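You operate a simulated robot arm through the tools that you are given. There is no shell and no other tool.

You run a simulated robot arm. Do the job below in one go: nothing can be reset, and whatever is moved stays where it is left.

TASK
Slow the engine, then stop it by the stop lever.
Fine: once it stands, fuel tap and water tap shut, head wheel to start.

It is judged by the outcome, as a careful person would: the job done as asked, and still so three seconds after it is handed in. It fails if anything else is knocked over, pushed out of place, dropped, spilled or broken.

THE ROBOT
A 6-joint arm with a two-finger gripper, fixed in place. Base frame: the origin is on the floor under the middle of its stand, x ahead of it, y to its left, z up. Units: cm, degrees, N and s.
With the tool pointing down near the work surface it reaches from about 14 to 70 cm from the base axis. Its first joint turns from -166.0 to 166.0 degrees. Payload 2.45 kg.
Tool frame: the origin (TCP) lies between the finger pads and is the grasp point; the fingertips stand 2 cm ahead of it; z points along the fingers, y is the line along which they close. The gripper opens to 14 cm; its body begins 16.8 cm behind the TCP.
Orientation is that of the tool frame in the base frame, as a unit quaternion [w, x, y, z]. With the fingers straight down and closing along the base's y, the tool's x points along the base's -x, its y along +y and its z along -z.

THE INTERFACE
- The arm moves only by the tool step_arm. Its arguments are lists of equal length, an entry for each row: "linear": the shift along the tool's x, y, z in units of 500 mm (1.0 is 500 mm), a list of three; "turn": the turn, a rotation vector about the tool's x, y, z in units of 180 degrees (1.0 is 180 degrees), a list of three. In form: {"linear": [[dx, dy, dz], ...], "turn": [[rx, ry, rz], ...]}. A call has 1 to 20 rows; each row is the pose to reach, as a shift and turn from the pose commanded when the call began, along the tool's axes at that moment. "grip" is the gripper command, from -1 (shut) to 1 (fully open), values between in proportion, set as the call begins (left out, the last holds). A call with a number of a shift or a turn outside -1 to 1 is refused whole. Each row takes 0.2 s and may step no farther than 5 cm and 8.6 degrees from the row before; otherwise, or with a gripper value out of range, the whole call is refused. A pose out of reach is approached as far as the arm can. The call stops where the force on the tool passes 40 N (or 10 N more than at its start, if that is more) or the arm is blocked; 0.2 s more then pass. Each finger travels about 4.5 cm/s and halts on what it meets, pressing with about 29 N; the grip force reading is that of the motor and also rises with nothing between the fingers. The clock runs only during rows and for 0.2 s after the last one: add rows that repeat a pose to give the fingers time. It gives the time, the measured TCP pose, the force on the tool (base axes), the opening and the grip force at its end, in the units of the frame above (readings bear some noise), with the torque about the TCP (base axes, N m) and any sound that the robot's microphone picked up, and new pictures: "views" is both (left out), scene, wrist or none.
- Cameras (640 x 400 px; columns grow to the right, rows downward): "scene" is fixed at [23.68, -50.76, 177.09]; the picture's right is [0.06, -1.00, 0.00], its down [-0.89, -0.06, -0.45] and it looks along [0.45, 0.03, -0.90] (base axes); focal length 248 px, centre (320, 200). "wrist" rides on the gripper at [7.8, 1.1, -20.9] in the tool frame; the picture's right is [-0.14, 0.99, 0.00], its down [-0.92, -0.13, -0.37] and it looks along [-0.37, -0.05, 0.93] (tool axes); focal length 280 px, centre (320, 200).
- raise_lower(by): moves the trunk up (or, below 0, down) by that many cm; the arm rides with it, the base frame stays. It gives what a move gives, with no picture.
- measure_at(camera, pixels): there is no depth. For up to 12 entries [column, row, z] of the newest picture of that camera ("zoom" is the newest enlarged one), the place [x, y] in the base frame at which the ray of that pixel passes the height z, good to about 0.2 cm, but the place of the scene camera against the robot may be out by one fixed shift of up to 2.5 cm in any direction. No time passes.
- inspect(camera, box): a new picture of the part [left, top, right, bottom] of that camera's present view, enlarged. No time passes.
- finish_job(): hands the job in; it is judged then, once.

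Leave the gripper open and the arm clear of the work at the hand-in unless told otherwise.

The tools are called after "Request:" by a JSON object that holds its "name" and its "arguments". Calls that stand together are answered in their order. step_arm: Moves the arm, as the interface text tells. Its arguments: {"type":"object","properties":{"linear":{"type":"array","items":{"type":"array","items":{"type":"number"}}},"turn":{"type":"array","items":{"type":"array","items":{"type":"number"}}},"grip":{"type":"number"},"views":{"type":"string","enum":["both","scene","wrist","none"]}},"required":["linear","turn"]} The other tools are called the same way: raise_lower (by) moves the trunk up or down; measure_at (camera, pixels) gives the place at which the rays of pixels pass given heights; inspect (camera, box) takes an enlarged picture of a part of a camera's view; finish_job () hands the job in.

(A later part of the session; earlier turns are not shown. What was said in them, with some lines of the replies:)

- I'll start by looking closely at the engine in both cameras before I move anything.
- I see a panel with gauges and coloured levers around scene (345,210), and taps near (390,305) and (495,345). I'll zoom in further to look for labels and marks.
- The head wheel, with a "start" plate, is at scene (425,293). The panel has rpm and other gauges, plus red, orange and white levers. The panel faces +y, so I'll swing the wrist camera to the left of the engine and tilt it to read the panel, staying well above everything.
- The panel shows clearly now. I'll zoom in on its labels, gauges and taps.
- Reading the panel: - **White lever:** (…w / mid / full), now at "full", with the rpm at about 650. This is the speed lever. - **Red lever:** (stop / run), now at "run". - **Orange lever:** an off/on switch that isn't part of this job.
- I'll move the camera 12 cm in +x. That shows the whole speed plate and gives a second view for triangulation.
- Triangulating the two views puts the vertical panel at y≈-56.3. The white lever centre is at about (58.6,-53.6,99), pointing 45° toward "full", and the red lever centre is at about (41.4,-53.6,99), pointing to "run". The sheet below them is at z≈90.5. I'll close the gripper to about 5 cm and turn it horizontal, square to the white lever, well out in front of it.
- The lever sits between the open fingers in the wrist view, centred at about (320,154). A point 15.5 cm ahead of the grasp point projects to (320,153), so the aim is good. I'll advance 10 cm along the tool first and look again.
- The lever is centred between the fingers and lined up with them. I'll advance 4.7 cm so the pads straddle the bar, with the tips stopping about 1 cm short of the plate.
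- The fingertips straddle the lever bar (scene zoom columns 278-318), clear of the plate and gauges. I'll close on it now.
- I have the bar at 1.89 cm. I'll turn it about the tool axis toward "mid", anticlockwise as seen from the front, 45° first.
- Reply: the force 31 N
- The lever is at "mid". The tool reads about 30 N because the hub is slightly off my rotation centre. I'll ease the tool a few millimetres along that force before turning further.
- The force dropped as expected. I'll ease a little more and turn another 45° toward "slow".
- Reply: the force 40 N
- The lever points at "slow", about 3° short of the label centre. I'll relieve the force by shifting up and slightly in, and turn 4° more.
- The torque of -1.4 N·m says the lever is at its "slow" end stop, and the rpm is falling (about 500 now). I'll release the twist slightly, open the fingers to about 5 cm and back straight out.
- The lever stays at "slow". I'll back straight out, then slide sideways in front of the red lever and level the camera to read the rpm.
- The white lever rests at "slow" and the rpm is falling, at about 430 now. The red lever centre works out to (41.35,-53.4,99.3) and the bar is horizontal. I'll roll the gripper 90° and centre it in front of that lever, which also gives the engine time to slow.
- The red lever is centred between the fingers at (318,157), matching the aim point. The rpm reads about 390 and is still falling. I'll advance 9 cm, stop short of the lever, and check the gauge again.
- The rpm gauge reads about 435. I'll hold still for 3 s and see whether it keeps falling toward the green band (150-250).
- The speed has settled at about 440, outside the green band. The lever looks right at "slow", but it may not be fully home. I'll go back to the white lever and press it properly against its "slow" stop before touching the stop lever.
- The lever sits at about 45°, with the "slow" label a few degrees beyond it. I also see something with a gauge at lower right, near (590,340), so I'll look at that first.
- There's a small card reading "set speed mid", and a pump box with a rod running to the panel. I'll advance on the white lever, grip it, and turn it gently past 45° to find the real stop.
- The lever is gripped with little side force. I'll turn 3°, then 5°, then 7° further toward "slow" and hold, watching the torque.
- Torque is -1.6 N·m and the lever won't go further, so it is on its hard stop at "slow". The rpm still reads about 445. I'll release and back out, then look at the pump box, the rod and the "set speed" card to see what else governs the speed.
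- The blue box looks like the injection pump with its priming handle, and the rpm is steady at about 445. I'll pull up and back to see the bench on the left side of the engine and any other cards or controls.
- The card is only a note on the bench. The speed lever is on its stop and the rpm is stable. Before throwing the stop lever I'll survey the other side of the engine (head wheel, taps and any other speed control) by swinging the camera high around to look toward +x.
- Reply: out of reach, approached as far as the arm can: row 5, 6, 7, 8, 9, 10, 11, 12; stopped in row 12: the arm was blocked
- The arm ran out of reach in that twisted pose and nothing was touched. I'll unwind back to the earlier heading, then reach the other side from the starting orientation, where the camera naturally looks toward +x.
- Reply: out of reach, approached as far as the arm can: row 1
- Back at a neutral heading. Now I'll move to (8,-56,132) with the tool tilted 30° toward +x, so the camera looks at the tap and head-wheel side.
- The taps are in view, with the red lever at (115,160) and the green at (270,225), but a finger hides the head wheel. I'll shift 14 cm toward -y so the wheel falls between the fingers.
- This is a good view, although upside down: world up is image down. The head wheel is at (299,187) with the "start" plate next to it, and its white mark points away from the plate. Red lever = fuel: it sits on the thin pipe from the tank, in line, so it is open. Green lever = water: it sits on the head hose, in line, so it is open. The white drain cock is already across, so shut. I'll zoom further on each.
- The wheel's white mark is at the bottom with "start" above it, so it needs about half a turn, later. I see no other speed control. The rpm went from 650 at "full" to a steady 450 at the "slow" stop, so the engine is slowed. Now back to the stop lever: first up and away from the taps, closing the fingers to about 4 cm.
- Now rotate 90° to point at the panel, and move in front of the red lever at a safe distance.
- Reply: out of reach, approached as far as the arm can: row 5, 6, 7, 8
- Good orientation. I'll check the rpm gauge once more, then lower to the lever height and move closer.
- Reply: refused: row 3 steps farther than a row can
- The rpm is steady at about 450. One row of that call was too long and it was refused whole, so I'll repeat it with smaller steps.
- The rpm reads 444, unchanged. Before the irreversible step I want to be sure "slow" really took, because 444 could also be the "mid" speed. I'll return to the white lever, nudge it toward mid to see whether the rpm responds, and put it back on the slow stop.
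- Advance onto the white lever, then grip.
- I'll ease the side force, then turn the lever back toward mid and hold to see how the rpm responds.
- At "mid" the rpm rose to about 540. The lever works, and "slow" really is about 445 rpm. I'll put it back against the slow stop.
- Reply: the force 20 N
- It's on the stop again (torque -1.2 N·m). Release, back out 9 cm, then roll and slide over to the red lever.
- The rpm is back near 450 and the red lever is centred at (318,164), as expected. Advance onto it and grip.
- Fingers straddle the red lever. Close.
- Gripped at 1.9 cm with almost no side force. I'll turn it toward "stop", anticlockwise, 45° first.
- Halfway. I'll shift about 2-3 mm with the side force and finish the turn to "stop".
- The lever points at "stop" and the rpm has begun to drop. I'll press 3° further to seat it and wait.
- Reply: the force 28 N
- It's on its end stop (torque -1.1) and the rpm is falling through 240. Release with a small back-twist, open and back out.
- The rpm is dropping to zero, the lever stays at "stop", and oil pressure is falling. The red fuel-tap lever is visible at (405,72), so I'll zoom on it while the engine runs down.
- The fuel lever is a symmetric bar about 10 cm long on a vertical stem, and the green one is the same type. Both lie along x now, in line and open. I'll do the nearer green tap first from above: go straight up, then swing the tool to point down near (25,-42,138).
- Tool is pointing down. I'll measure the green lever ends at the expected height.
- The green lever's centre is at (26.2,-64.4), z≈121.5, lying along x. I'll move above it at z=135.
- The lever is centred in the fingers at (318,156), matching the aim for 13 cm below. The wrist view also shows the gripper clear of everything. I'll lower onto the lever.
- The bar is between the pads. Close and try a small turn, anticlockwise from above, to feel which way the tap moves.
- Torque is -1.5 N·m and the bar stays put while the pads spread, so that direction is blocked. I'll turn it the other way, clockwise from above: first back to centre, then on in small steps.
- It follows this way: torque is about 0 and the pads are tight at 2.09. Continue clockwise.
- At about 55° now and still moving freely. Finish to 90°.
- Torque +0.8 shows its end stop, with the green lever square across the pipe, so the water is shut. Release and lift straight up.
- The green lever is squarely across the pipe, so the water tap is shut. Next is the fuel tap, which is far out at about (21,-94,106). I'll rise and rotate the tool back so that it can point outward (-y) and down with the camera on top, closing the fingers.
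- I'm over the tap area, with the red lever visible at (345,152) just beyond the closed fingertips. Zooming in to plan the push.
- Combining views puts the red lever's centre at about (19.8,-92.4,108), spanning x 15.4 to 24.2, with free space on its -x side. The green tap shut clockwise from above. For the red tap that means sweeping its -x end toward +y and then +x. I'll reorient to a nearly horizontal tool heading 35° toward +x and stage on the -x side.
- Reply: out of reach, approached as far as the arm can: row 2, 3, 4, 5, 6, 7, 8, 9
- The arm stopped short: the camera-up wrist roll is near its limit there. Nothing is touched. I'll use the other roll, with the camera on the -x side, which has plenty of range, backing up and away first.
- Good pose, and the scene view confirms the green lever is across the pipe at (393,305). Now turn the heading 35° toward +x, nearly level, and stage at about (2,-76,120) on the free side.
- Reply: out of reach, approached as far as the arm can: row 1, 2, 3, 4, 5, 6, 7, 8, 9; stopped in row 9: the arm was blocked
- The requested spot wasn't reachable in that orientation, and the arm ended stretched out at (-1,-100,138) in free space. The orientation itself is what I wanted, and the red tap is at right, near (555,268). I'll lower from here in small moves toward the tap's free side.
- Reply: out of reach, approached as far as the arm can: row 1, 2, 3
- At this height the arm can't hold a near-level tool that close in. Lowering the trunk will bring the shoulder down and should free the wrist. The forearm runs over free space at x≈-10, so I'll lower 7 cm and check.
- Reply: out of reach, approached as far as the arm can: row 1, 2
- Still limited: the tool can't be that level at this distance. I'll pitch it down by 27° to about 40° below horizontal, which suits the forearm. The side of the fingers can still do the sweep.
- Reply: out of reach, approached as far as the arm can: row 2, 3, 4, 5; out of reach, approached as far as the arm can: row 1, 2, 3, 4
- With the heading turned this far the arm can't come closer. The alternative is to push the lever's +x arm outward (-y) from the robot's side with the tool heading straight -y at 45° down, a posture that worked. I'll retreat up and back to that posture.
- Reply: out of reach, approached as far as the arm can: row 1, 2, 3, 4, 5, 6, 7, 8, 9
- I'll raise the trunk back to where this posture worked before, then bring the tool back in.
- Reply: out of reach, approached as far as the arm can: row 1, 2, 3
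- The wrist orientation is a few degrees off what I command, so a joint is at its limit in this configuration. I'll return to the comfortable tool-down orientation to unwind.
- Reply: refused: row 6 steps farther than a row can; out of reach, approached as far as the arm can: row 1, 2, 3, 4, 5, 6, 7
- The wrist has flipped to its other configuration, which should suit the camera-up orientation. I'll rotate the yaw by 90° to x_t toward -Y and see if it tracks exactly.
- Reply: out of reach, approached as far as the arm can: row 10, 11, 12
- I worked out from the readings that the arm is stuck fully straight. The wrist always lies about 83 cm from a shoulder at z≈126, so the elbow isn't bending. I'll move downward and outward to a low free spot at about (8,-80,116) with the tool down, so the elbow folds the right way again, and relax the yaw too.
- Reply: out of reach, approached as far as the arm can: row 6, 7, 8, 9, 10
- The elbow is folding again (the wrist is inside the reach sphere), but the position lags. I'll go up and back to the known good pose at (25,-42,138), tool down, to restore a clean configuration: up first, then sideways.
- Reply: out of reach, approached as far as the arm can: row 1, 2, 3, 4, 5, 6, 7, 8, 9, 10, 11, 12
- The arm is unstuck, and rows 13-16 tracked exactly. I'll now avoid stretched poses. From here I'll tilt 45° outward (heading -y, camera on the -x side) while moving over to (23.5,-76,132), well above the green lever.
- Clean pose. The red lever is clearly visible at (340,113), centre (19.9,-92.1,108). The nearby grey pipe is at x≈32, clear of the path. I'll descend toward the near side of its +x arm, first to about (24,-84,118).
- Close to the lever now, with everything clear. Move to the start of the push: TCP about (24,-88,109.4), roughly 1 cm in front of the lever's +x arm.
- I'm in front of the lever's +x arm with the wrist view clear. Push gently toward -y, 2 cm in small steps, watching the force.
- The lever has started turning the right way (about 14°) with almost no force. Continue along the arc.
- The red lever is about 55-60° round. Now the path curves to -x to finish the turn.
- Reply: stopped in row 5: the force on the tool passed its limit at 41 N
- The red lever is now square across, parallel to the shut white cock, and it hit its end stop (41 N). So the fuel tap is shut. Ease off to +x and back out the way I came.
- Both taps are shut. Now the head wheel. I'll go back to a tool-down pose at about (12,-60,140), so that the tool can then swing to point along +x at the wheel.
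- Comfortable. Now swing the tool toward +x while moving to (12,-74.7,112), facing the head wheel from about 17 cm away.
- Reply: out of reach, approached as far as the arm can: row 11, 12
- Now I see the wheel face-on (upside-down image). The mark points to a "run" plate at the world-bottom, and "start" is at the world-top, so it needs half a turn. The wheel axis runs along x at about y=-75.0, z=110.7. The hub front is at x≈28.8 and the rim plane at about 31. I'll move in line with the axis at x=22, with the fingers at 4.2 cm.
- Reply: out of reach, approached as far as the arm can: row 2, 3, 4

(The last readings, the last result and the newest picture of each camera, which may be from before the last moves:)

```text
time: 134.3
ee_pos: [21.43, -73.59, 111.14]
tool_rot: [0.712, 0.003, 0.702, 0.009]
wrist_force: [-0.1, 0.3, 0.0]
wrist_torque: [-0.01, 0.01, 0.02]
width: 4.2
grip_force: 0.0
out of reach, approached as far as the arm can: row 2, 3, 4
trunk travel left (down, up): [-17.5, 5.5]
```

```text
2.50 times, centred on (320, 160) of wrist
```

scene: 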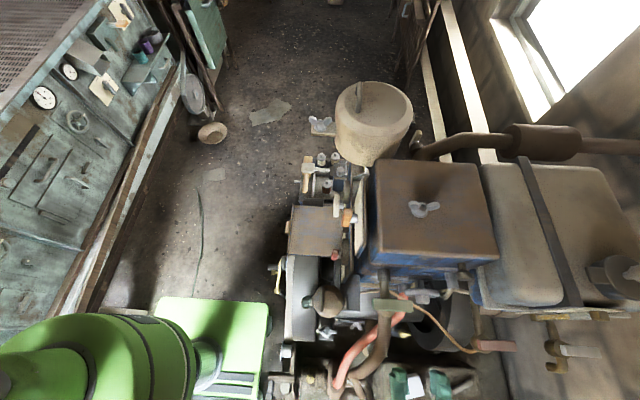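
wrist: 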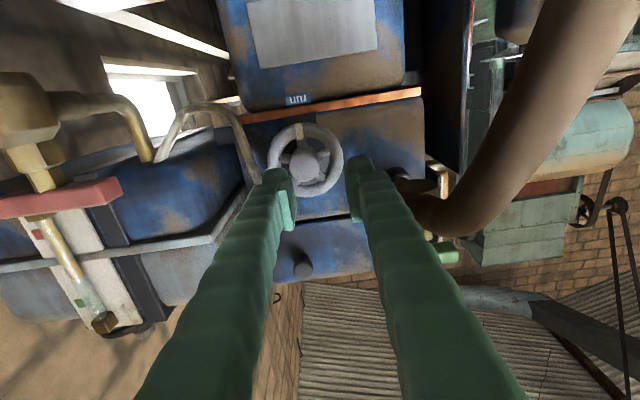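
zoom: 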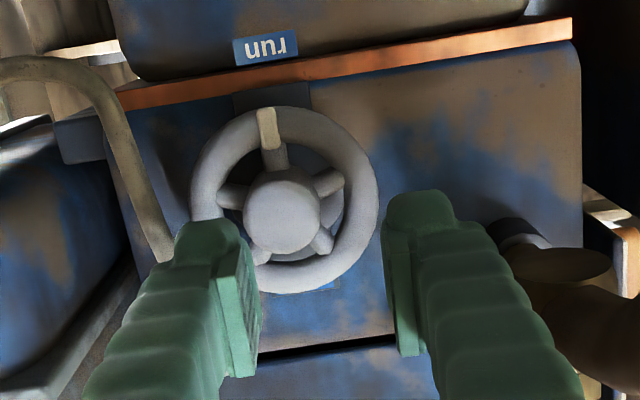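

The "run" plate and the wheel's mark beside it are clear. The arm is just at its reach limit here because the shoulder is high. I'll back off and rise a bit, then lower the trunk to get more reach at this height.

Request:
{"name": "step_arm", "arguments": {"linear": [[-0.07, 0, -0.03], [-0.14, 0, -0.06], [-0.21, 0, -0.09], [-0.28, 0, -0.12], [-0.28, 0, -0.12]], "turn": [[0, 0, 0], [0, 0, 0], [0, 0, 0], [0, 0, 0], [0, 0, 0]], "views": "wrist"}}

```text
time: 135.5
ee_pos: [15.22, -73.99, 125.45]
tool_rot: [0.712, 0.004, 0.702, 0.008]
wrist_force: [-0.1, 0.3, 0.4]
wrist_torque: [-0.01, 0.0, 0.0]
width: 4.2
grip_force: 0.1
trunk travel left (down, up): [-17.5, 5.5]
```

wrist: 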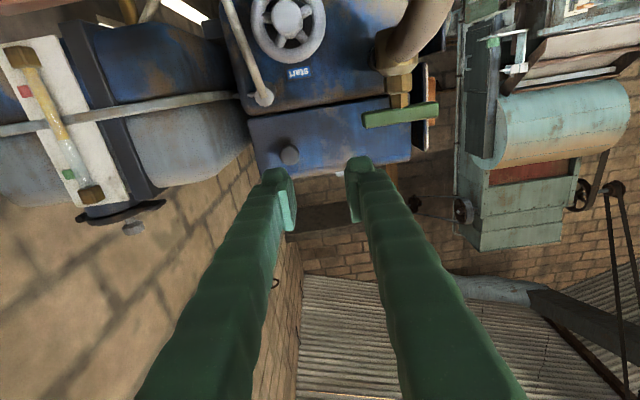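

It reached that pose without a limit. Now lower the trunk 14 cm so the tool comes back to wheel height with the shoulder lower.

Request:
{"name": "raise_lower", "arguments": {"by": -14}}

```text
time: 137.1
ee_pos: [15.23, -74.02, 111.52]
tool_rot: [0.713, 0.004, 0.701, 0.009]
wrist_force: [0.0, -0.4, 0.3]
wrist_torque: [0.01, 0.01, 0.01]
width: 4.21
grip_force: 0.1
trunk travel left (down, up): [-3.5, 19.5]
```

Request:
{"name": "step_arm", "arguments": {"linear": [[0.006, -0.007, 0.052], [0.012, -0.015, 0.104], [0.018, -0.022, 0.156], [0.018, -0.022, 0.156]], "turn": [[0, 0, 0], [0, 0, 0], [0, 0, 0], [0, 0, 0]], "views": "wrist"}}

Request:
{"name": "inspect", "arguments": {"camera": "wrist", "box": [220, 80, 420, 240]}}

```text
time: 138.1
ee_pos: [22.75, -74.91, 110.52]
tool_rot: [0.712, 0.004, 0.702, 0.008]
wrist_force: [-0.6, 0.4, 0.6]
wrist_torque: [0.03, 0.01, 0.0]
width: 4.2
grip_force: 0.0
trunk travel left (down, up): [-3.5, 19.5]
```

wrist: 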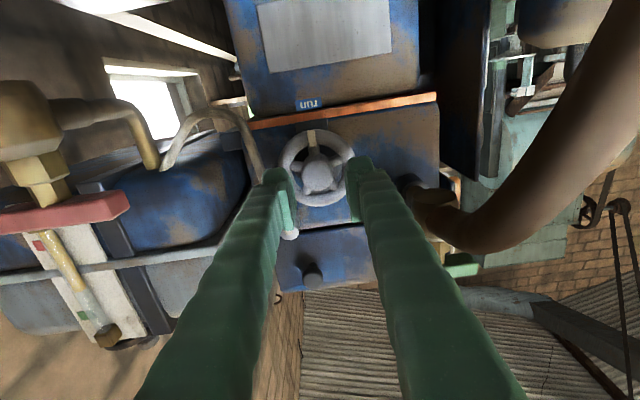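

```text
2.50 times, centred on (320, 160) of wrist
```

zoom: 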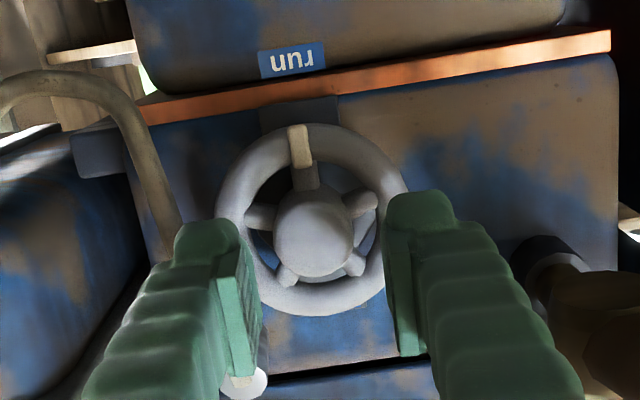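

Aligned with no reach limit now. The hub is at (317,173), and its offset is only about 0.3 cm toward -y. I'll correct that and advance to straddle the hub, with tips just short of the rim.

Request:
{"name": "step_arm", "arguments": {"linear": [[0, -0.005, 0.04], [0, -0.005, 0.075], [0, -0.005, 0.098], [0, -0.005, 0.098]], "turn": [[0, 0, 0], [0, 0, 0], [0, 0, 0], [0, 0, 0]], "views": "wrist"}}

Request:
{"name": "inspect", "arguments": {"camera": "wrist", "box": [220, 80, 420, 240]}}

```text
time: 139.1
ee_pos: [27.67, -75.06, 110.53]
tool_rot: [0.713, 0.005, 0.701, 0.009]
wrist_force: [-16.2, 1.9, -0.5]
wrist_torque: [-0.03, 0.13, -0.45]
width: 4.13
grip_force: 0.0
trunk travel left (down, up): [-3.5, 19.5]
```

wrist: 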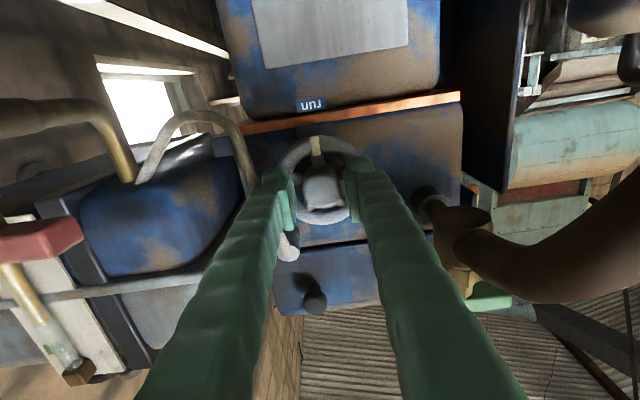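

```text
2.50 times, centred on (320, 160) of wrist
```

zoom: 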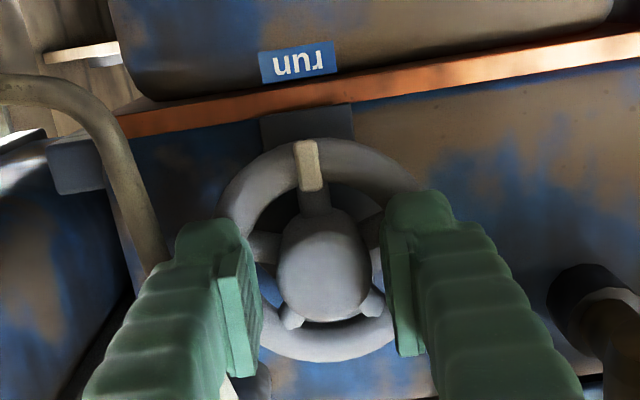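

Contact force is 16 N, so the fingertips are touching the rim. Back off 5 mm and close on the hub.

Request:
{"name": "step_arm", "arguments": {"linear": [[0, 0, -0.008], [0, 0, -0.01], [0, 0, -0.01]], "turn": [[0, 0, 0], [0, 0, 0], [0, 0, 0]], "views": "none"}}

Request:
{"name": "step_arm", "arguments": {"linear": [[0, 0, 0], [0, 0, 0], [0, 0, 0], [0, 0, 0]], "turn": [[0, 0, 0], [0, 0, 0], [0, 0, 0], [0, 0, 0]], "grip": -1, "views": "wrist"}}

Request:
{"name": "inspect", "arguments": {"camera": "wrist", "box": [220, 80, 420, 240]}}

```text
time: 139.9
ee_pos: [27.6, -75.22, 110.52]
tool_rot: [0.712, 0.003, 0.702, 0.009]
wrist_force: [0.1, 0.0, 1.0]
wrist_torque: [0.01, 0.0, 0.01]
width: 4.21
grip_force: 0.0
trunk travel left (down, up): [-3.5, 19.5]
```

```text
time: 140.9
ee_pos: [27.49, -74.97, 110.62]
tool_rot: [0.712, 0.003, 0.702, 0.009]
wrist_force: [0.1, 17.9, -4.5]
wrist_torque: [0.02, -0.13, 0.21]
width: 3.07
grip_force: 44.9
trunk travel left (down, up): [-3.5, 19.5]
```

wrist: 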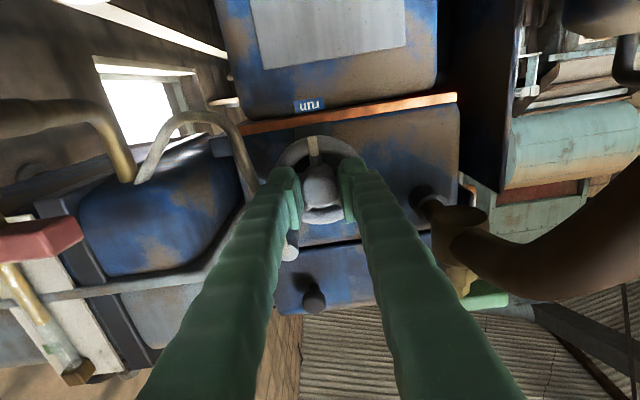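

```text
2.50 times, centred on (320, 160) of wrist
```

zoom: 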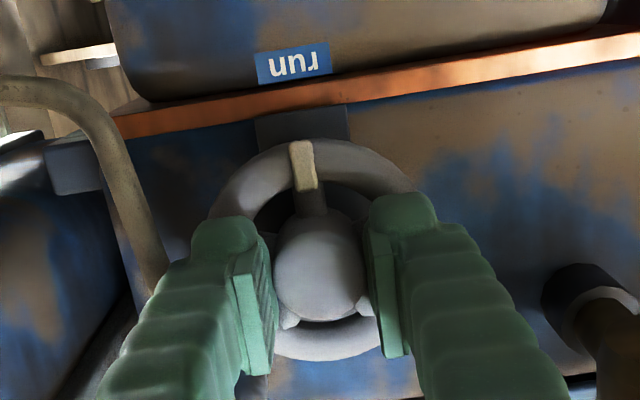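

I have the hub at 3.07 cm. I'll ease the 18 N side load by shifting about 4 mm to +y, then try a small positive turn to feel its direction.

Request:
{"name": "step_arm", "arguments": {"linear": [[0, 0.005, 0], [0, 0.009, 0], [0, 0.009, 0], [0, 0.009, 0], [0, 0.009, 0]], "turn": [[0, 0, 0], [0, 0, 0], [0, 0, 0.028], [0, 0, 0.056], [0, 0, 0.056]], "views": "wrist"}}

Request:
{"name": "inspect", "arguments": {"camera": "wrist", "box": [220, 80, 420, 240]}}

```text
time: 142.1
ee_pos: [27.39, -75.04, 110.6]
tool_rot: [0.71, 0.068, 0.698, 0.07]
wrist_force: [2.6, -23.3, 9.1]
wrist_torque: [0.0, -0.15, -0.41]
width: 3.04
grip_force: 44.8
trunk travel left (down, up): [-3.5, 19.5]
```

wrist: 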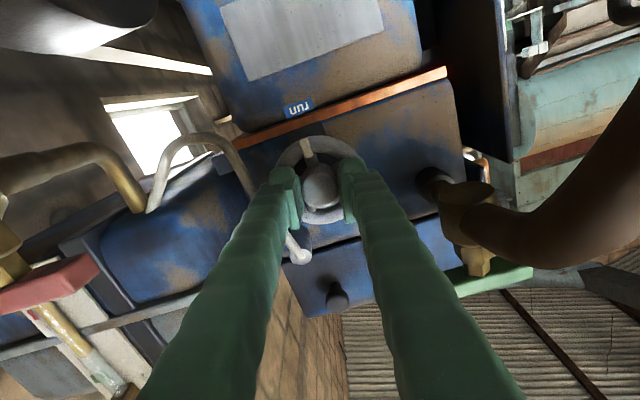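

```text
2.50 times, centred on (320, 160) of wrist
```

zoom: 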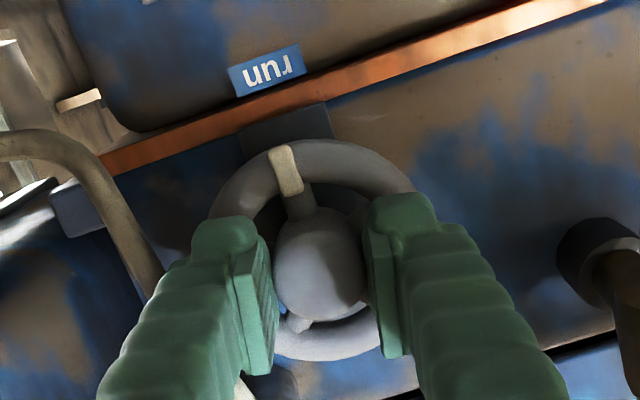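

The wheel didn't follow that way: the mark stays in line with "run" and the pads slipped. That may be its end stop, so I'll re-centre sideways and try the other direction.

Request:
{"name": "step_arm", "arguments": {"linear": [[0, -0.005, 0], [0, -0.005, 0], [0, -0.005, 0], [0, -0.005, 0], [0, -0.005, 0], [0, -0.005, 0]], "turn": [[0, 0, 0], [0, 0, -0.03], [0, 0, -0.06], [0, 0, -0.09], [0, 0, -0.12], [0, 0, -0.12]], "views": "wrist"}}

Request:
{"name": "inspect", "arguments": {"camera": "wrist", "box": [220, 80, 420, 240]}}

```text
time: 143.5
ee_pos: [27.5, -75.1, 110.59]
tool_rot: [0.71, -0.066, 0.698, -0.063]
wrist_force: [-3.5, -9.2, 7.9]
wrist_torque: [0.02, -0.1, -0.07]
width: 3.02
grip_force: 45.5
trunk travel left (down, up): [-3.5, 19.5]
```

wrist: 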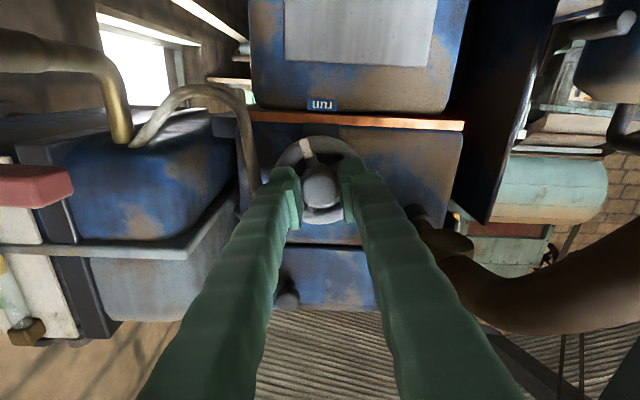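

```text
2.50 times, centred on (320, 160) of wrist
```

zoom: 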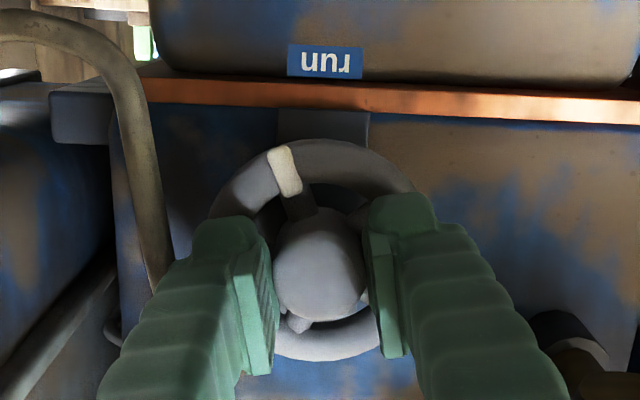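

The wheel follows in this direction, and the mark is now about 22° away from "run". I'll continue another ~53°, staying inside the wrist's roll range.

Request:
{"name": "step_arm", "arguments": {"linear": [[0, -0.001, 0], [0, -0.001, 0], [0, -0.001, 0], [0, -0.001, 0], [0, -0.001, 0], [0, -0.001, 0], [0, -0.001, 0], [0, -0.001, 0]], "turn": [[0, 0, -0.042], [0, 0, -0.084], [0, 0, -0.126], [0, 0, -0.168], [0, 0, -0.21], [0, 0, -0.252], [0, 0, -0.294], [0, 0, -0.294]], "views": "wrist"}}

Request:
{"name": "inspect", "arguments": {"camera": "wrist", "box": [220, 80, 420, 240]}}

```text
time: 144.9
ee_pos: [27.49, -75.03, 110.44]
tool_rot: [0.643, -0.325, 0.622, -0.308]
wrist_force: [-3.6, 15.9, 5.8]
wrist_torque: [0.02, -0.77, 1.13]
width: 3.0
grip_force: 44.3
out of reach, approached as far as the arm can: row 6
trunk travel left (down, up): [-3.5, 19.5]
stopped in row 6: the force on the tool passed its limit at 52 N (the readings are from after the stop); the commanded pose is now the measured one
```

wrist: 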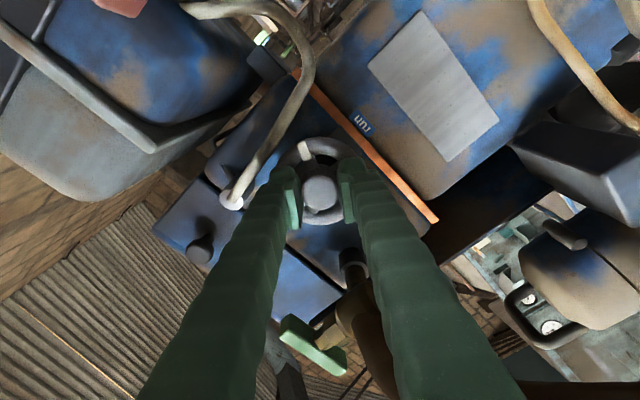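

```text
2.50 times, centred on (320, 160) of wrist
```

zoom: 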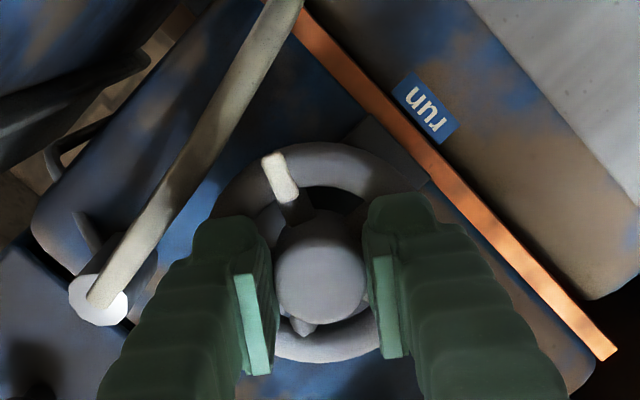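

The wheel followed: the mark is now about 58° from "run". The wrist roll reached its limit, giving the 52 N stop. I'll open, roll the gripper back about 125° around the same axis and regrip.

Request:
{"name": "step_arm", "arguments": {"linear": [[0, 0, 0], [0, 0, 0], [0, 0, 0]], "turn": [[0, 0, 0.005], [0, 0, 0.01], [0, 0, 0.01]], "grip": -0.4, "views": "none"}}

Request:
{"name": "step_arm", "arguments": {"linear": [[0, 0, 0], [0, 0, 0], [0, 0, 0], [0, 0, 0], [0, 0, 0], [0, 0, 0], [0, 0, 0], [0, 0, 0]], "turn": [[0, 0, 0.043], [0, 0, 0.086], [0, 0, 0.129], [0, 0, 0.172], [0, 0, 0.215], [0, 0, 0.258], [0, 0, 0.301], [0, 0, 0.301]], "views": "wrist"}}

Request:
{"name": "inspect", "arguments": {"camera": "wrist", "box": [220, 80, 420, 240]}}

```text
time: 145.7
ee_pos: [27.63, -75.45, 110.02]
tool_rot: [0.646, -0.314, 0.628, -0.299]
wrist_force: [0.5, -0.3, -0.7]
wrist_torque: [0.0, -0.01, 0.01]
width: 4.18
grip_force: 0.0
trunk travel left (down, up): [-3.5, 19.5]
```

```text
time: 147.5
ee_pos: [27.58, -75.49, 110.19]
tool_rot: [0.711, 0.008, 0.702, 0.029]
wrist_force: [1.0, 0.5, 0.0]
wrist_torque: [-0.02, -0.01, 0.0]
width: 4.22
grip_force: 0.1
trunk travel left (down, up): [-3.5, 19.5]
```

wrist: 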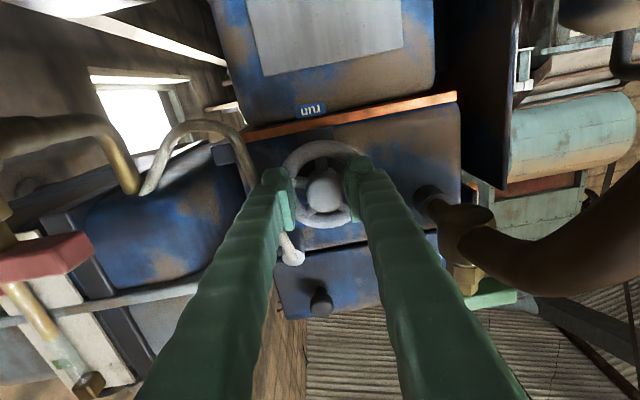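

```text
2.50 times, centred on (320, 160) of wrist
```

zoom: 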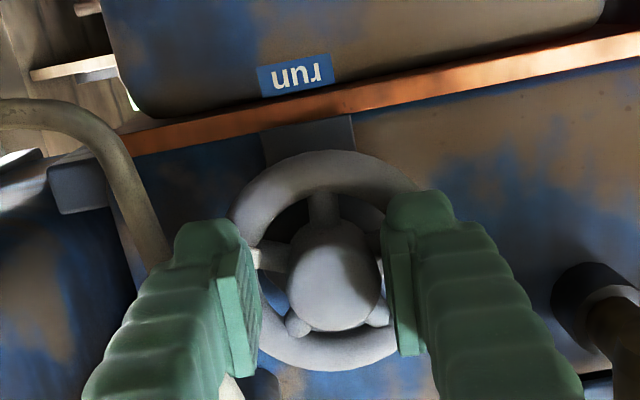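

At roll 0 the open fingers are about 0.5 cm off the hub's centre. I'll re-centre (+y 0.45, +z 0.4 cm), fix the small tilt, and roll a further 72° to start the second stroke.

Request:
{"name": "step_arm", "arguments": {"linear": [[-0.008, 0.009, 0], [-0.008, 0.009, 0], [-0.008, 0.009, 0], [-0.008, 0.009, 0], [-0.008, 0.009, 0], [-0.008, 0.009, 0], [-0.008, 0.009, 0], [-0.008, 0.009, 0], [-0.008, 0.009, 0], [-0.008, 0.009, 0], [-0.008, 0.009, 0]], "turn": [[0.006, 0.001, 0], [0.0108, -0.0019, 0.044], [0.0108, -0.0019, 0.088], [0.0108, -0.0019, 0.132], [0.0108, -0.0019, 0.176], [0.0108, -0.0019, 0.22], [0.0108, -0.0019, 0.264], [0.0108, -0.0019, 0.308], [0.0108, -0.0019, 0.352], [0.0108, -0.0019, 0.39], [0.0108, -0.0019, 0.39]], "views": "wrist"}}

Request:
{"name": "inspect", "arguments": {"camera": "wrist", "box": [220, 80, 420, 240]}}

```text
time: 149.9
ee_pos: [27.57, -75.06, 110.63]
tool_rot: [0.567, 0.422, 0.568, 0.422]
wrist_force: [0.5, 1.1, -0.6]
wrist_torque: [0.0, 0.01, 0.0]
width: 4.2
grip_force: 0.1
trunk travel left (down, up): [-3.5, 19.5]
```

wrist: 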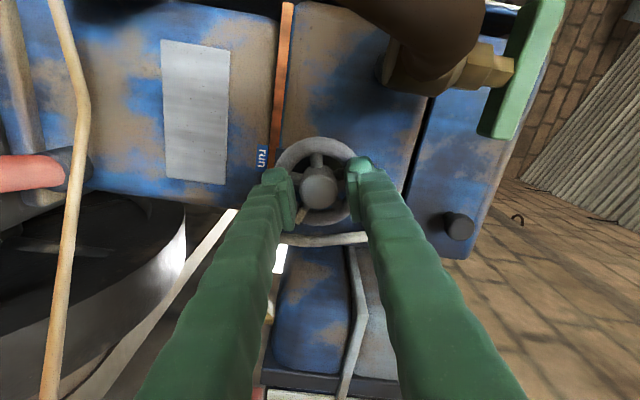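

```text
2.50 times, centred on (320, 160) of wrist
```

zoom: 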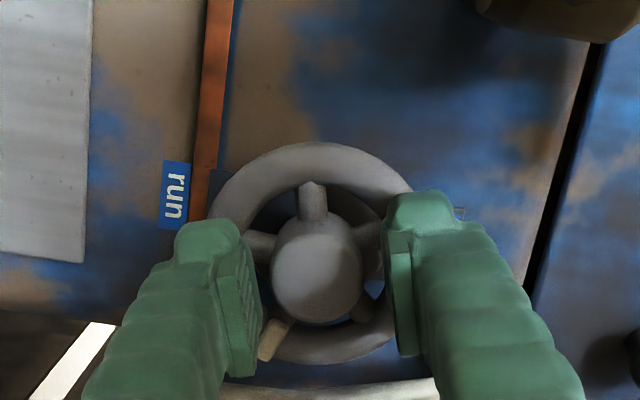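

Reconstructing in 3D, the mark is about 67° round from straight-down ("run"), and "start" is straight up at 180°. So it needs about 113° more, and I have roughly 125° of roll available. Close on the hub.

Request:
{"name": "step_arm", "arguments": {"linear": [[0, 0, 0], [0, 0, 0], [0, 0, 0], [0, 0, 0]], "turn": [[0, 0, 0], [0, 0, 0], [0, 0, 0], [0, 0, 0]], "grip": -1, "views": "none"}}

Request:
{"name": "step_arm", "arguments": {"linear": [[0, 0, 0], [0, 0, 0], [0, 0, 0], [0, 0, 0]], "turn": [[0, 0, -0.042], [0, 0, -0.084], [0, 0, -0.126], [0, 0, -0.167]], "views": "wrist"}}

Request:
{"name": "inspect", "arguments": {"camera": "wrist", "box": [220, 80, 420, 240]}}

```text
time: 150.9
ee_pos: [27.51, -74.99, 110.5]
tool_rot: [0.567, 0.422, 0.568, 0.422]
wrist_force: [-0.7, 0.1, -7.7]
wrist_torque: [0.01, 0.01, -0.08]
width: 3.05
grip_force: 45.2
trunk travel left (down, up): [-3.5, 19.5]
```

```text
time: 151.9
ee_pos: [27.49, -75.08, 110.47]
tool_rot: [0.657, 0.258, 0.659, 0.259]
wrist_force: [0.9, -4.1, -6.9]
wrist_torque: [0.01, 0.16, 0.03]
width: 3.02
grip_force: 45.1
trunk travel left (down, up): [-3.5, 19.5]
```

wrist: 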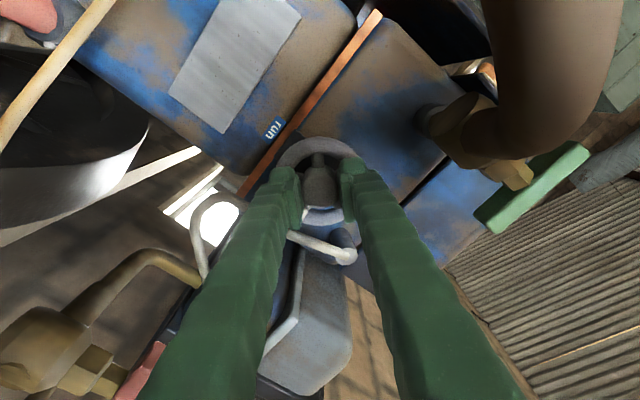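

```text
2.50 times, centred on (320, 160) of wrist
```

zoom: 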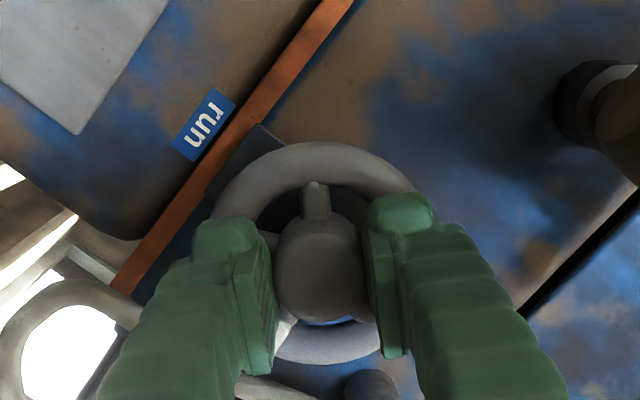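

The spokes keep their place relative to the fingers, so the wheel is following. Continue 42° more.

Request:
{"name": "step_arm", "arguments": {"linear": [[0, 0, 0], [0, 0, 0], [0, 0, 0], [0, 0, 0], [0, 0, 0], [0, 0, 0]], "turn": [[0, 0, -0.042], [0, 0, -0.084], [0, 0, -0.126], [0, 0, -0.168], [0, 0, -0.21], [0, 0, -0.233]], "views": "wrist"}}

Request:
{"name": "inspect", "arguments": {"camera": "wrist", "box": [220, 80, 420, 240]}}

```text
time: 153.3
ee_pos: [27.37, -75.05, 110.55]
tool_rot: [0.706, 0.006, 0.708, 0.007]
wrist_force: [-3.7, 4.4, -10.4]
wrist_torque: [0.04, 0.37, 0.06]
width: 3.01
grip_force: 44.9
trunk travel left (down, up): [-3.5, 19.5]
```

wrist: 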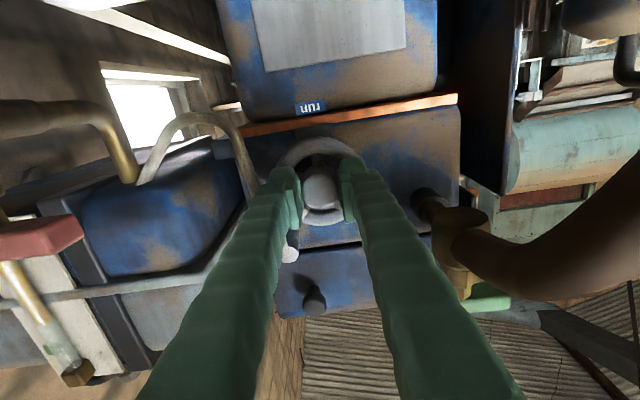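

```text
2.50 times, centred on (320, 160) of wrist
```

zoom: 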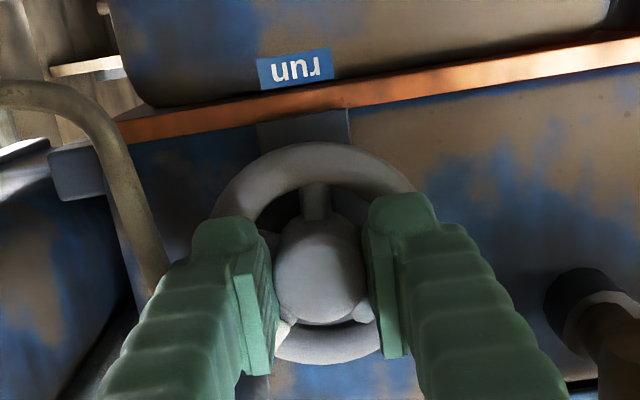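

Still following; the mark should be near 140°. Another 41°.

Request:
{"name": "step_arm", "arguments": {"linear": [[0, 0, 0], [0, 0, 0], [0, 0, 0], [0, 0, 0], [0, 0, 0], [0, 0, 0]], "turn": [[0, 0, -0.042], [0, 0, -0.084], [0, 0, -0.126], [0, 0, -0.168], [0, 0, -0.21], [0, 0, -0.228]], "views": "wrist"}}

Request:
{"name": "inspect", "arguments": {"camera": "wrist", "box": [220, 80, 420, 240]}}

```text
time: 154.7
ee_pos: [27.51, -75.05, 110.55]
tool_rot: [0.664, -0.243, 0.665, -0.24]
wrist_force: [-10.0, 19.8, -18.1]
wrist_torque: [0.03, 0.1, 0.2]
width: 3.02
grip_force: 44.9
trunk travel left (down, up): [-3.5, 19.5]
```

wrist: 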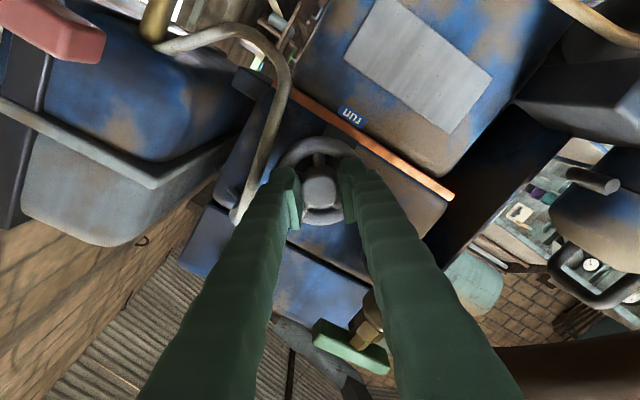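

```text
2.50 times, centred on (320, 160) of wrist
```

zoom: 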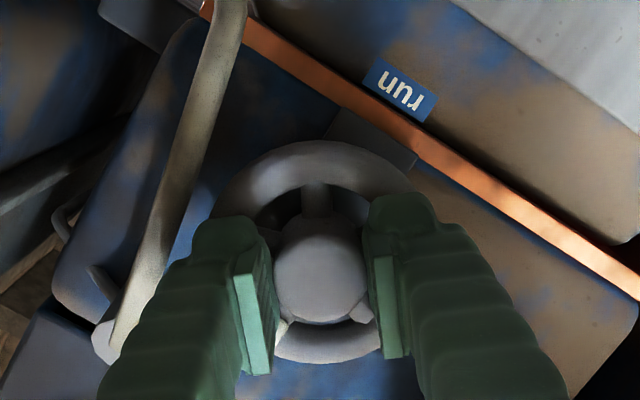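

It should be at about 180° now. A few degrees more to find the end stop; the pads simply slip if it's there.

Request:
{"name": "step_arm", "arguments": {"linear": [[0, 0, 0], [0, 0, 0], [0, 0, 0]], "turn": [[0, 0, -0.025], [0, 0, -0.05], [0, 0, -0.05]], "views": "wrist"}}

Request:
{"name": "inspect", "arguments": {"camera": "wrist", "box": [220, 80, 420, 240]}}

```text
time: 155.5
ee_pos: [27.41, -74.9, 110.61]
tool_rot: [0.643, -0.296, 0.644, -0.291]
wrist_force: [-13.9, 27.7, -11.6]
wrist_torque: [0.74, -0.11, 0.56]
width: 3.04
grip_force: 45.4
trunk travel left (down, up): [-3.5, 19.5]
```

wrist: 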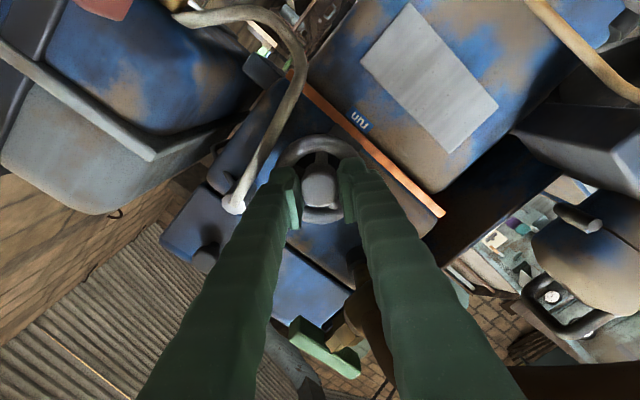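

```text
2.50 times, centred on (320, 160) of wrist
```

zoom: 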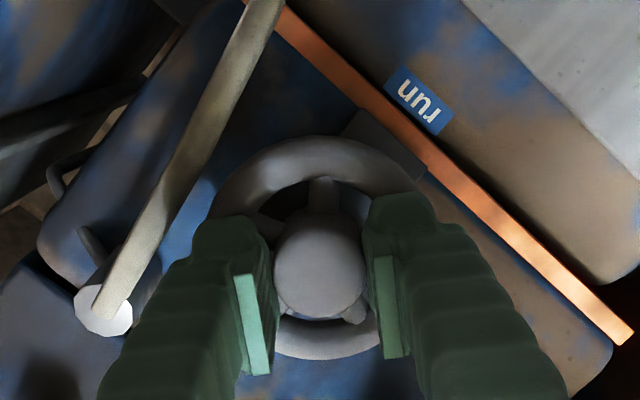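

Torque +0.74 N·m about the axis and the pads begin to slip, so the wheel is at its "start" end stop. Open and back straight off.

Request:
{"name": "step_arm", "arguments": {"linear": [[0, 0, 0], [0, 0, 0], [0, 0, 0], [0, 0, -0.06], [0, 0, -0.12], [0, 0, -0.16], [0, 0, -0.16]], "turn": [[0, 0, 0], [0, 0, 0], [0, 0, 0], [0, 0, 0], [0, 0, 0], [0, 0, 0], [0, 0, 0]], "grip": -0.4, "views": "wrist"}}

Request:
{"name": "inspect", "arguments": {"camera": "wrist", "box": [220, 80, 420, 240]}}

```text
time: 157.1
ee_pos: [19.49, -75.13, 110.53]
tool_rot: [0.643, -0.293, 0.644, -0.292]
wrist_force: [0.6, -1.0, -0.3]
wrist_torque: [0.02, -0.02, 0.0]
width: 4.2
grip_force: 0.1
trunk travel left (down, up): [-3.5, 19.5]
```

wrist: 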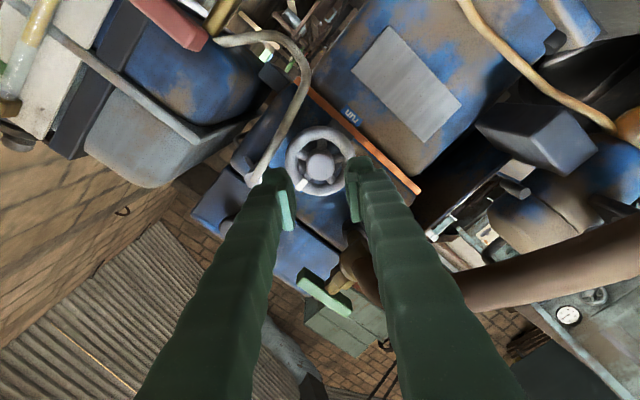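

```text
2.50 times, centred on (320, 160) of wrist
```

zoom: 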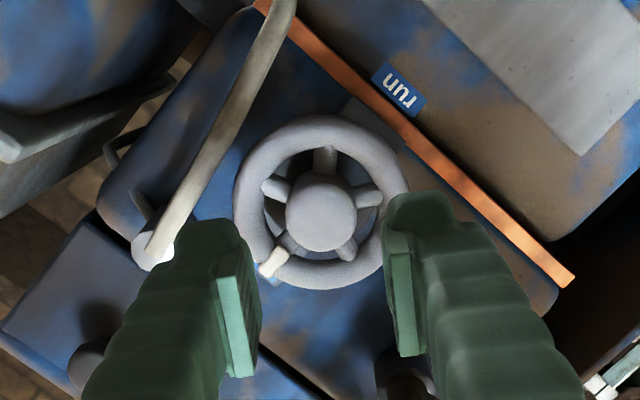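

In 3D the mark now sits straight above the axis, at (30,-74.9,114.3), directly toward the "start" plate. Now I'll retreat: roll back, pull away in -x, then raise the trunk.

Request:
{"name": "step_arm", "arguments": {"linear": [[0, 0, -0.03], [0, 0, -0.06], [0, 0, -0.09], [0, 0, -0.11], [0, 0, -0.11], [0, 0, -0.11], [0, 0, -0.11]], "turn": [[0, 0, 0.0453], [0, 0, 0.0907], [0, 0, 0.136], [0, 0, 0.1813], [0, 0, 0.2267], [0, 0, 0.272], [0, 0, 0.272]], "views": "wrist"}}

Request:
{"name": "inspect", "arguments": {"camera": "wrist", "box": [220, 80, 420, 240]}}

Request:
{"name": "raise_lower", "arguments": {"by": 14}}

```text
time: 158.7
ee_pos: [13.98, -74.96, 110.69]
tool_rot: [0.706, 0.001, 0.708, 0.001]
wrist_force: [-0.8, -0.2, 0.2]
wrist_torque: [-0.04, -0.01, 0.01]
width: 4.17
grip_force: 0.1
trunk travel left (down, up): [-3.5, 19.5]
```

wrist: 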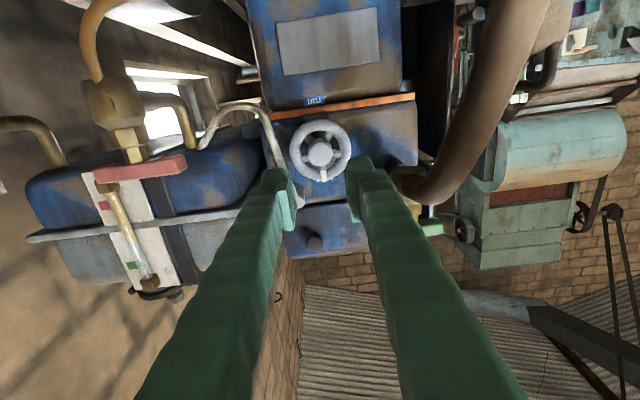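

```text
2.50 times, centred on (320, 160) of wrist
```

zoom: 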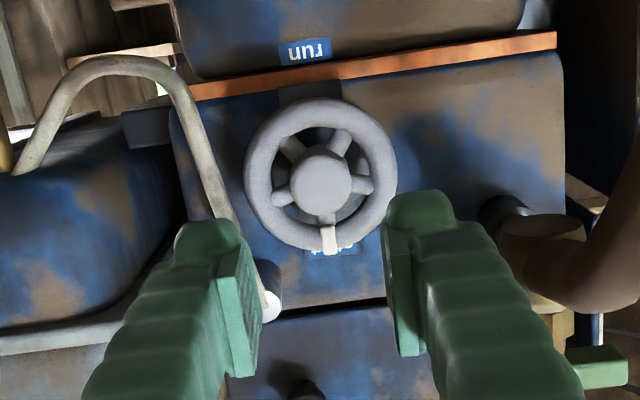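

```text
time: 160.4
ee_pos: [13.87, -75.1, 124.58]
tool_rot: [0.707, -0.001, 0.707, 0.001]
wrist_force: [-0.2, 0.3, -0.3]
wrist_torque: [0.04, -0.02, -0.01]
width: 4.2
grip_force: 0.1
trunk travel left (down, up): [-17.5, 5.5]
```

The mark now lies over the "start" plate. I'll swing the tool back to pointing down and return toward the starting position for a last check.

Request:
{"name": "step_arm", "arguments": {"linear": [[-0.0316, 0.0309, -0.0053], [-0.0633, 0.0618, -0.0105], [-0.0949, 0.0927, -0.0158], [-0.1265, 0.1236, -0.0211], [-0.1582, 0.1545, -0.0264], [-0.1898, 0.1855, -0.0316], [-0.2215, 0.2164, -0.0369], [-0.2531, 0.2473, -0.0422], [-0.2847, 0.2782, -0.0475], [-0.3164, 0.3091, -0.0527], [-0.348, 0.34, -0.058], [-0.348, 0.34, -0.058]], "turn": [[0, 0.0455, 0], [0, 0.0909, 0], [0, 0.1364, 0], [0, 0.1818, 0], [0, 0.2273, 0], [0, 0.2727, 0], [0, 0.3182, 0], [0, 0.3636, 0], [0, 0.4091, 0], [0, 0.4545, 0], [0, 0.5, 0], [0, 0.5, 0]], "views": "none"}}

```text
time: 163.0
ee_pos: [11.08, -58.16, 142.03]
tool_rot: [-0.002, 0.001, 1.0, -0.001]
wrist_force: [0.4, -0.3, 0.3]
wrist_torque: [0.02, -0.02, 0.0]
width: 4.2
grip_force: 0.0
trunk travel left (down, up): [-17.5, 5.5]
```

Request:
{"name": "step_arm", "arguments": {"linear": [[-0.055, 0.0525, -0.02], [-0.11, 0.105, -0.04], [-0.165, 0.1575, -0.06], [-0.22, 0.21, -0.08], [-0.275, 0.2625, -0.1], [-0.33, 0.315, -0.12], [-0.385, 0.3675, -0.14], [-0.44, 0.42, -0.16], [-0.44, 0.42, -0.16], [-0.44, 0.42, -0.16]], "turn": [[0, 0, 0], [0, 0, 0], [0, 0, 0], [0, 0, 0], [0, 0, 0], [0, 0, 0], [0, 0, 0], [0, 0, 0], [0, 0, 0], [0, 0, 0]], "grip": 1}}

Request:
{"name": "inspect", "arguments": {"camera": "wrist", "box": [220, 140, 284, 180]}}

Request:
{"name": "inspect", "arguments": {"camera": "wrist", "box": [220, 140, 320, 260]}}

Request:
{"name": "inspect", "arguments": {"camera": "scene", "box": [370, 260, 530, 380]}}

Request:
{"name": "inspect", "arguments": {"camera": "scene", "box": [260, 160, 420, 260]}}

```text
time: 165.2
ee_pos: [32.85, -37.04, 149.86]
tool_rot: [0.0, 0.0, 1.0, 0.0]
wrist_force: [-0.1, -0.4, -0.7]
wrist_torque: [0.02, 0.0, 0.0]
width: 14.03
grip_force: 0.0
trunk travel left (down, up): [-17.5, 5.5]
```

scene: 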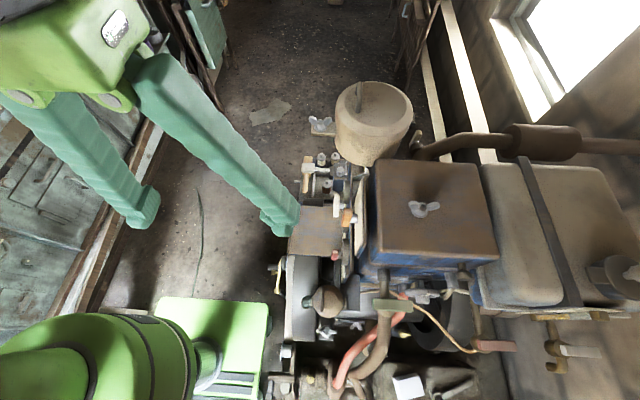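
wrist: 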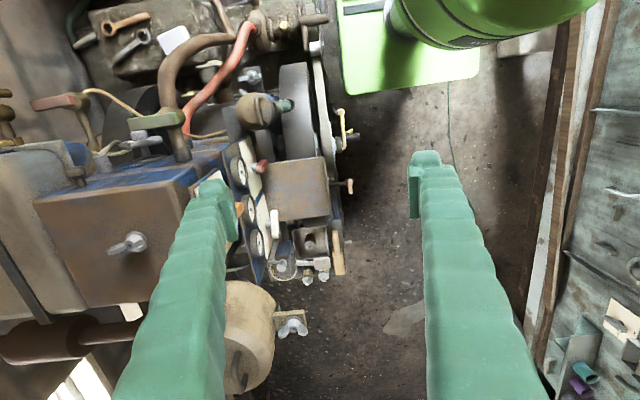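

```text
10.00 times, centred on (252, 160) of wrist
```

zoom: 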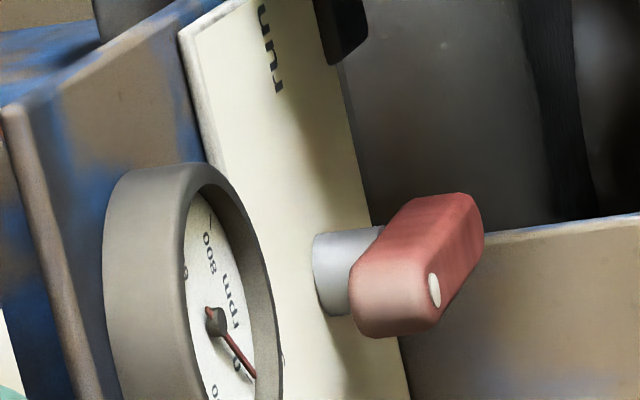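

```text
3.33 times, centred on (270, 200) of wrist
```

zoom: 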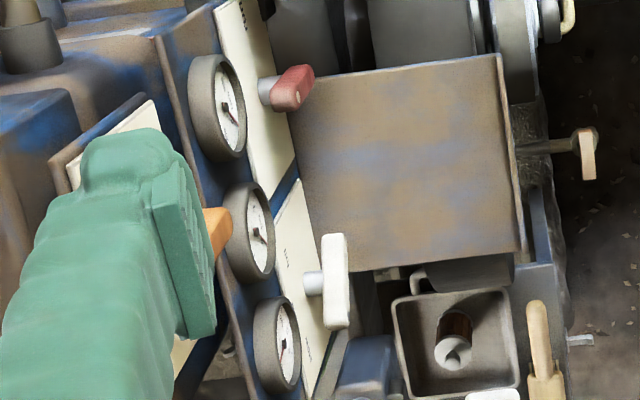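

```text
3.33 times, centred on (450, 320) of scene
```

zoom: 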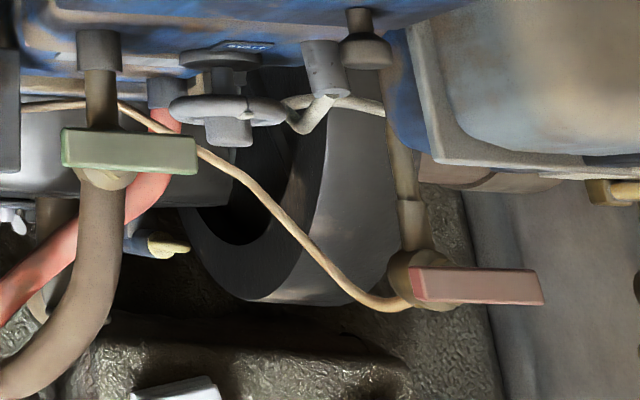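

```text
4.00 times, centred on (340, 210) of scene
```

zoom: 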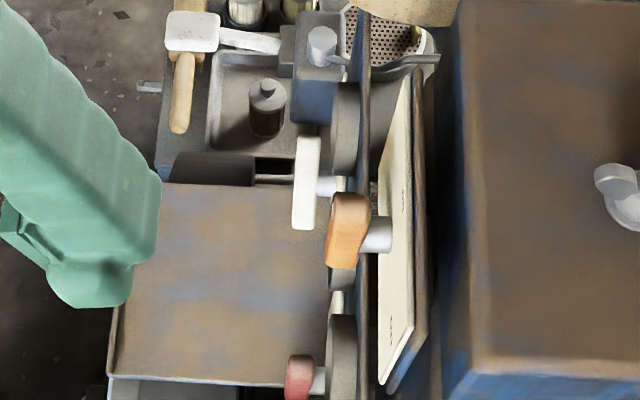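

Final check:
- **Engine:** the rpm needle is at 0, so it stands still.
- **Speed lever:** at "slow".
- **Stop lever:** at "stop".
- **Water tap (green):** lever square across its pipe, shut.
- **Fuel tap (red):** lever square across its pipe, shut.
- **Head wheel:** mark at the "start" plate.

The gripper is open and the arm is clear, so I'm handing the job in.

Request:
{"name": "finish_job", "arguments": {}}

```text
The job is handed in.
```

The engine was slowed, then stopped with the stop lever, and the shutdown steps are done. I've handed the job in.

- **Slowing:** the speed lever went from "full" to "slow", and the rpm dropped from about 650 to a steady 445. That is above the gauge's green band (150–250). I checked that it was really at "slow" by briefly moving the lever to "mid", where the rpm rose to about 540, then put it back on the "slow" stop.
- **Stopping:** the stop lever went to "stop" and the rpm fell to 0.
- **Taps:** with the engine at rest, I turned the green water lever and the red fuel lever square across their pipes, each to its end stop.
- **Head wheel:** I turned it about half a turn from "run" to its end stop at "start".

In my last pictures nothing else looked moved. The arm is clear of the engine with the gripper open.
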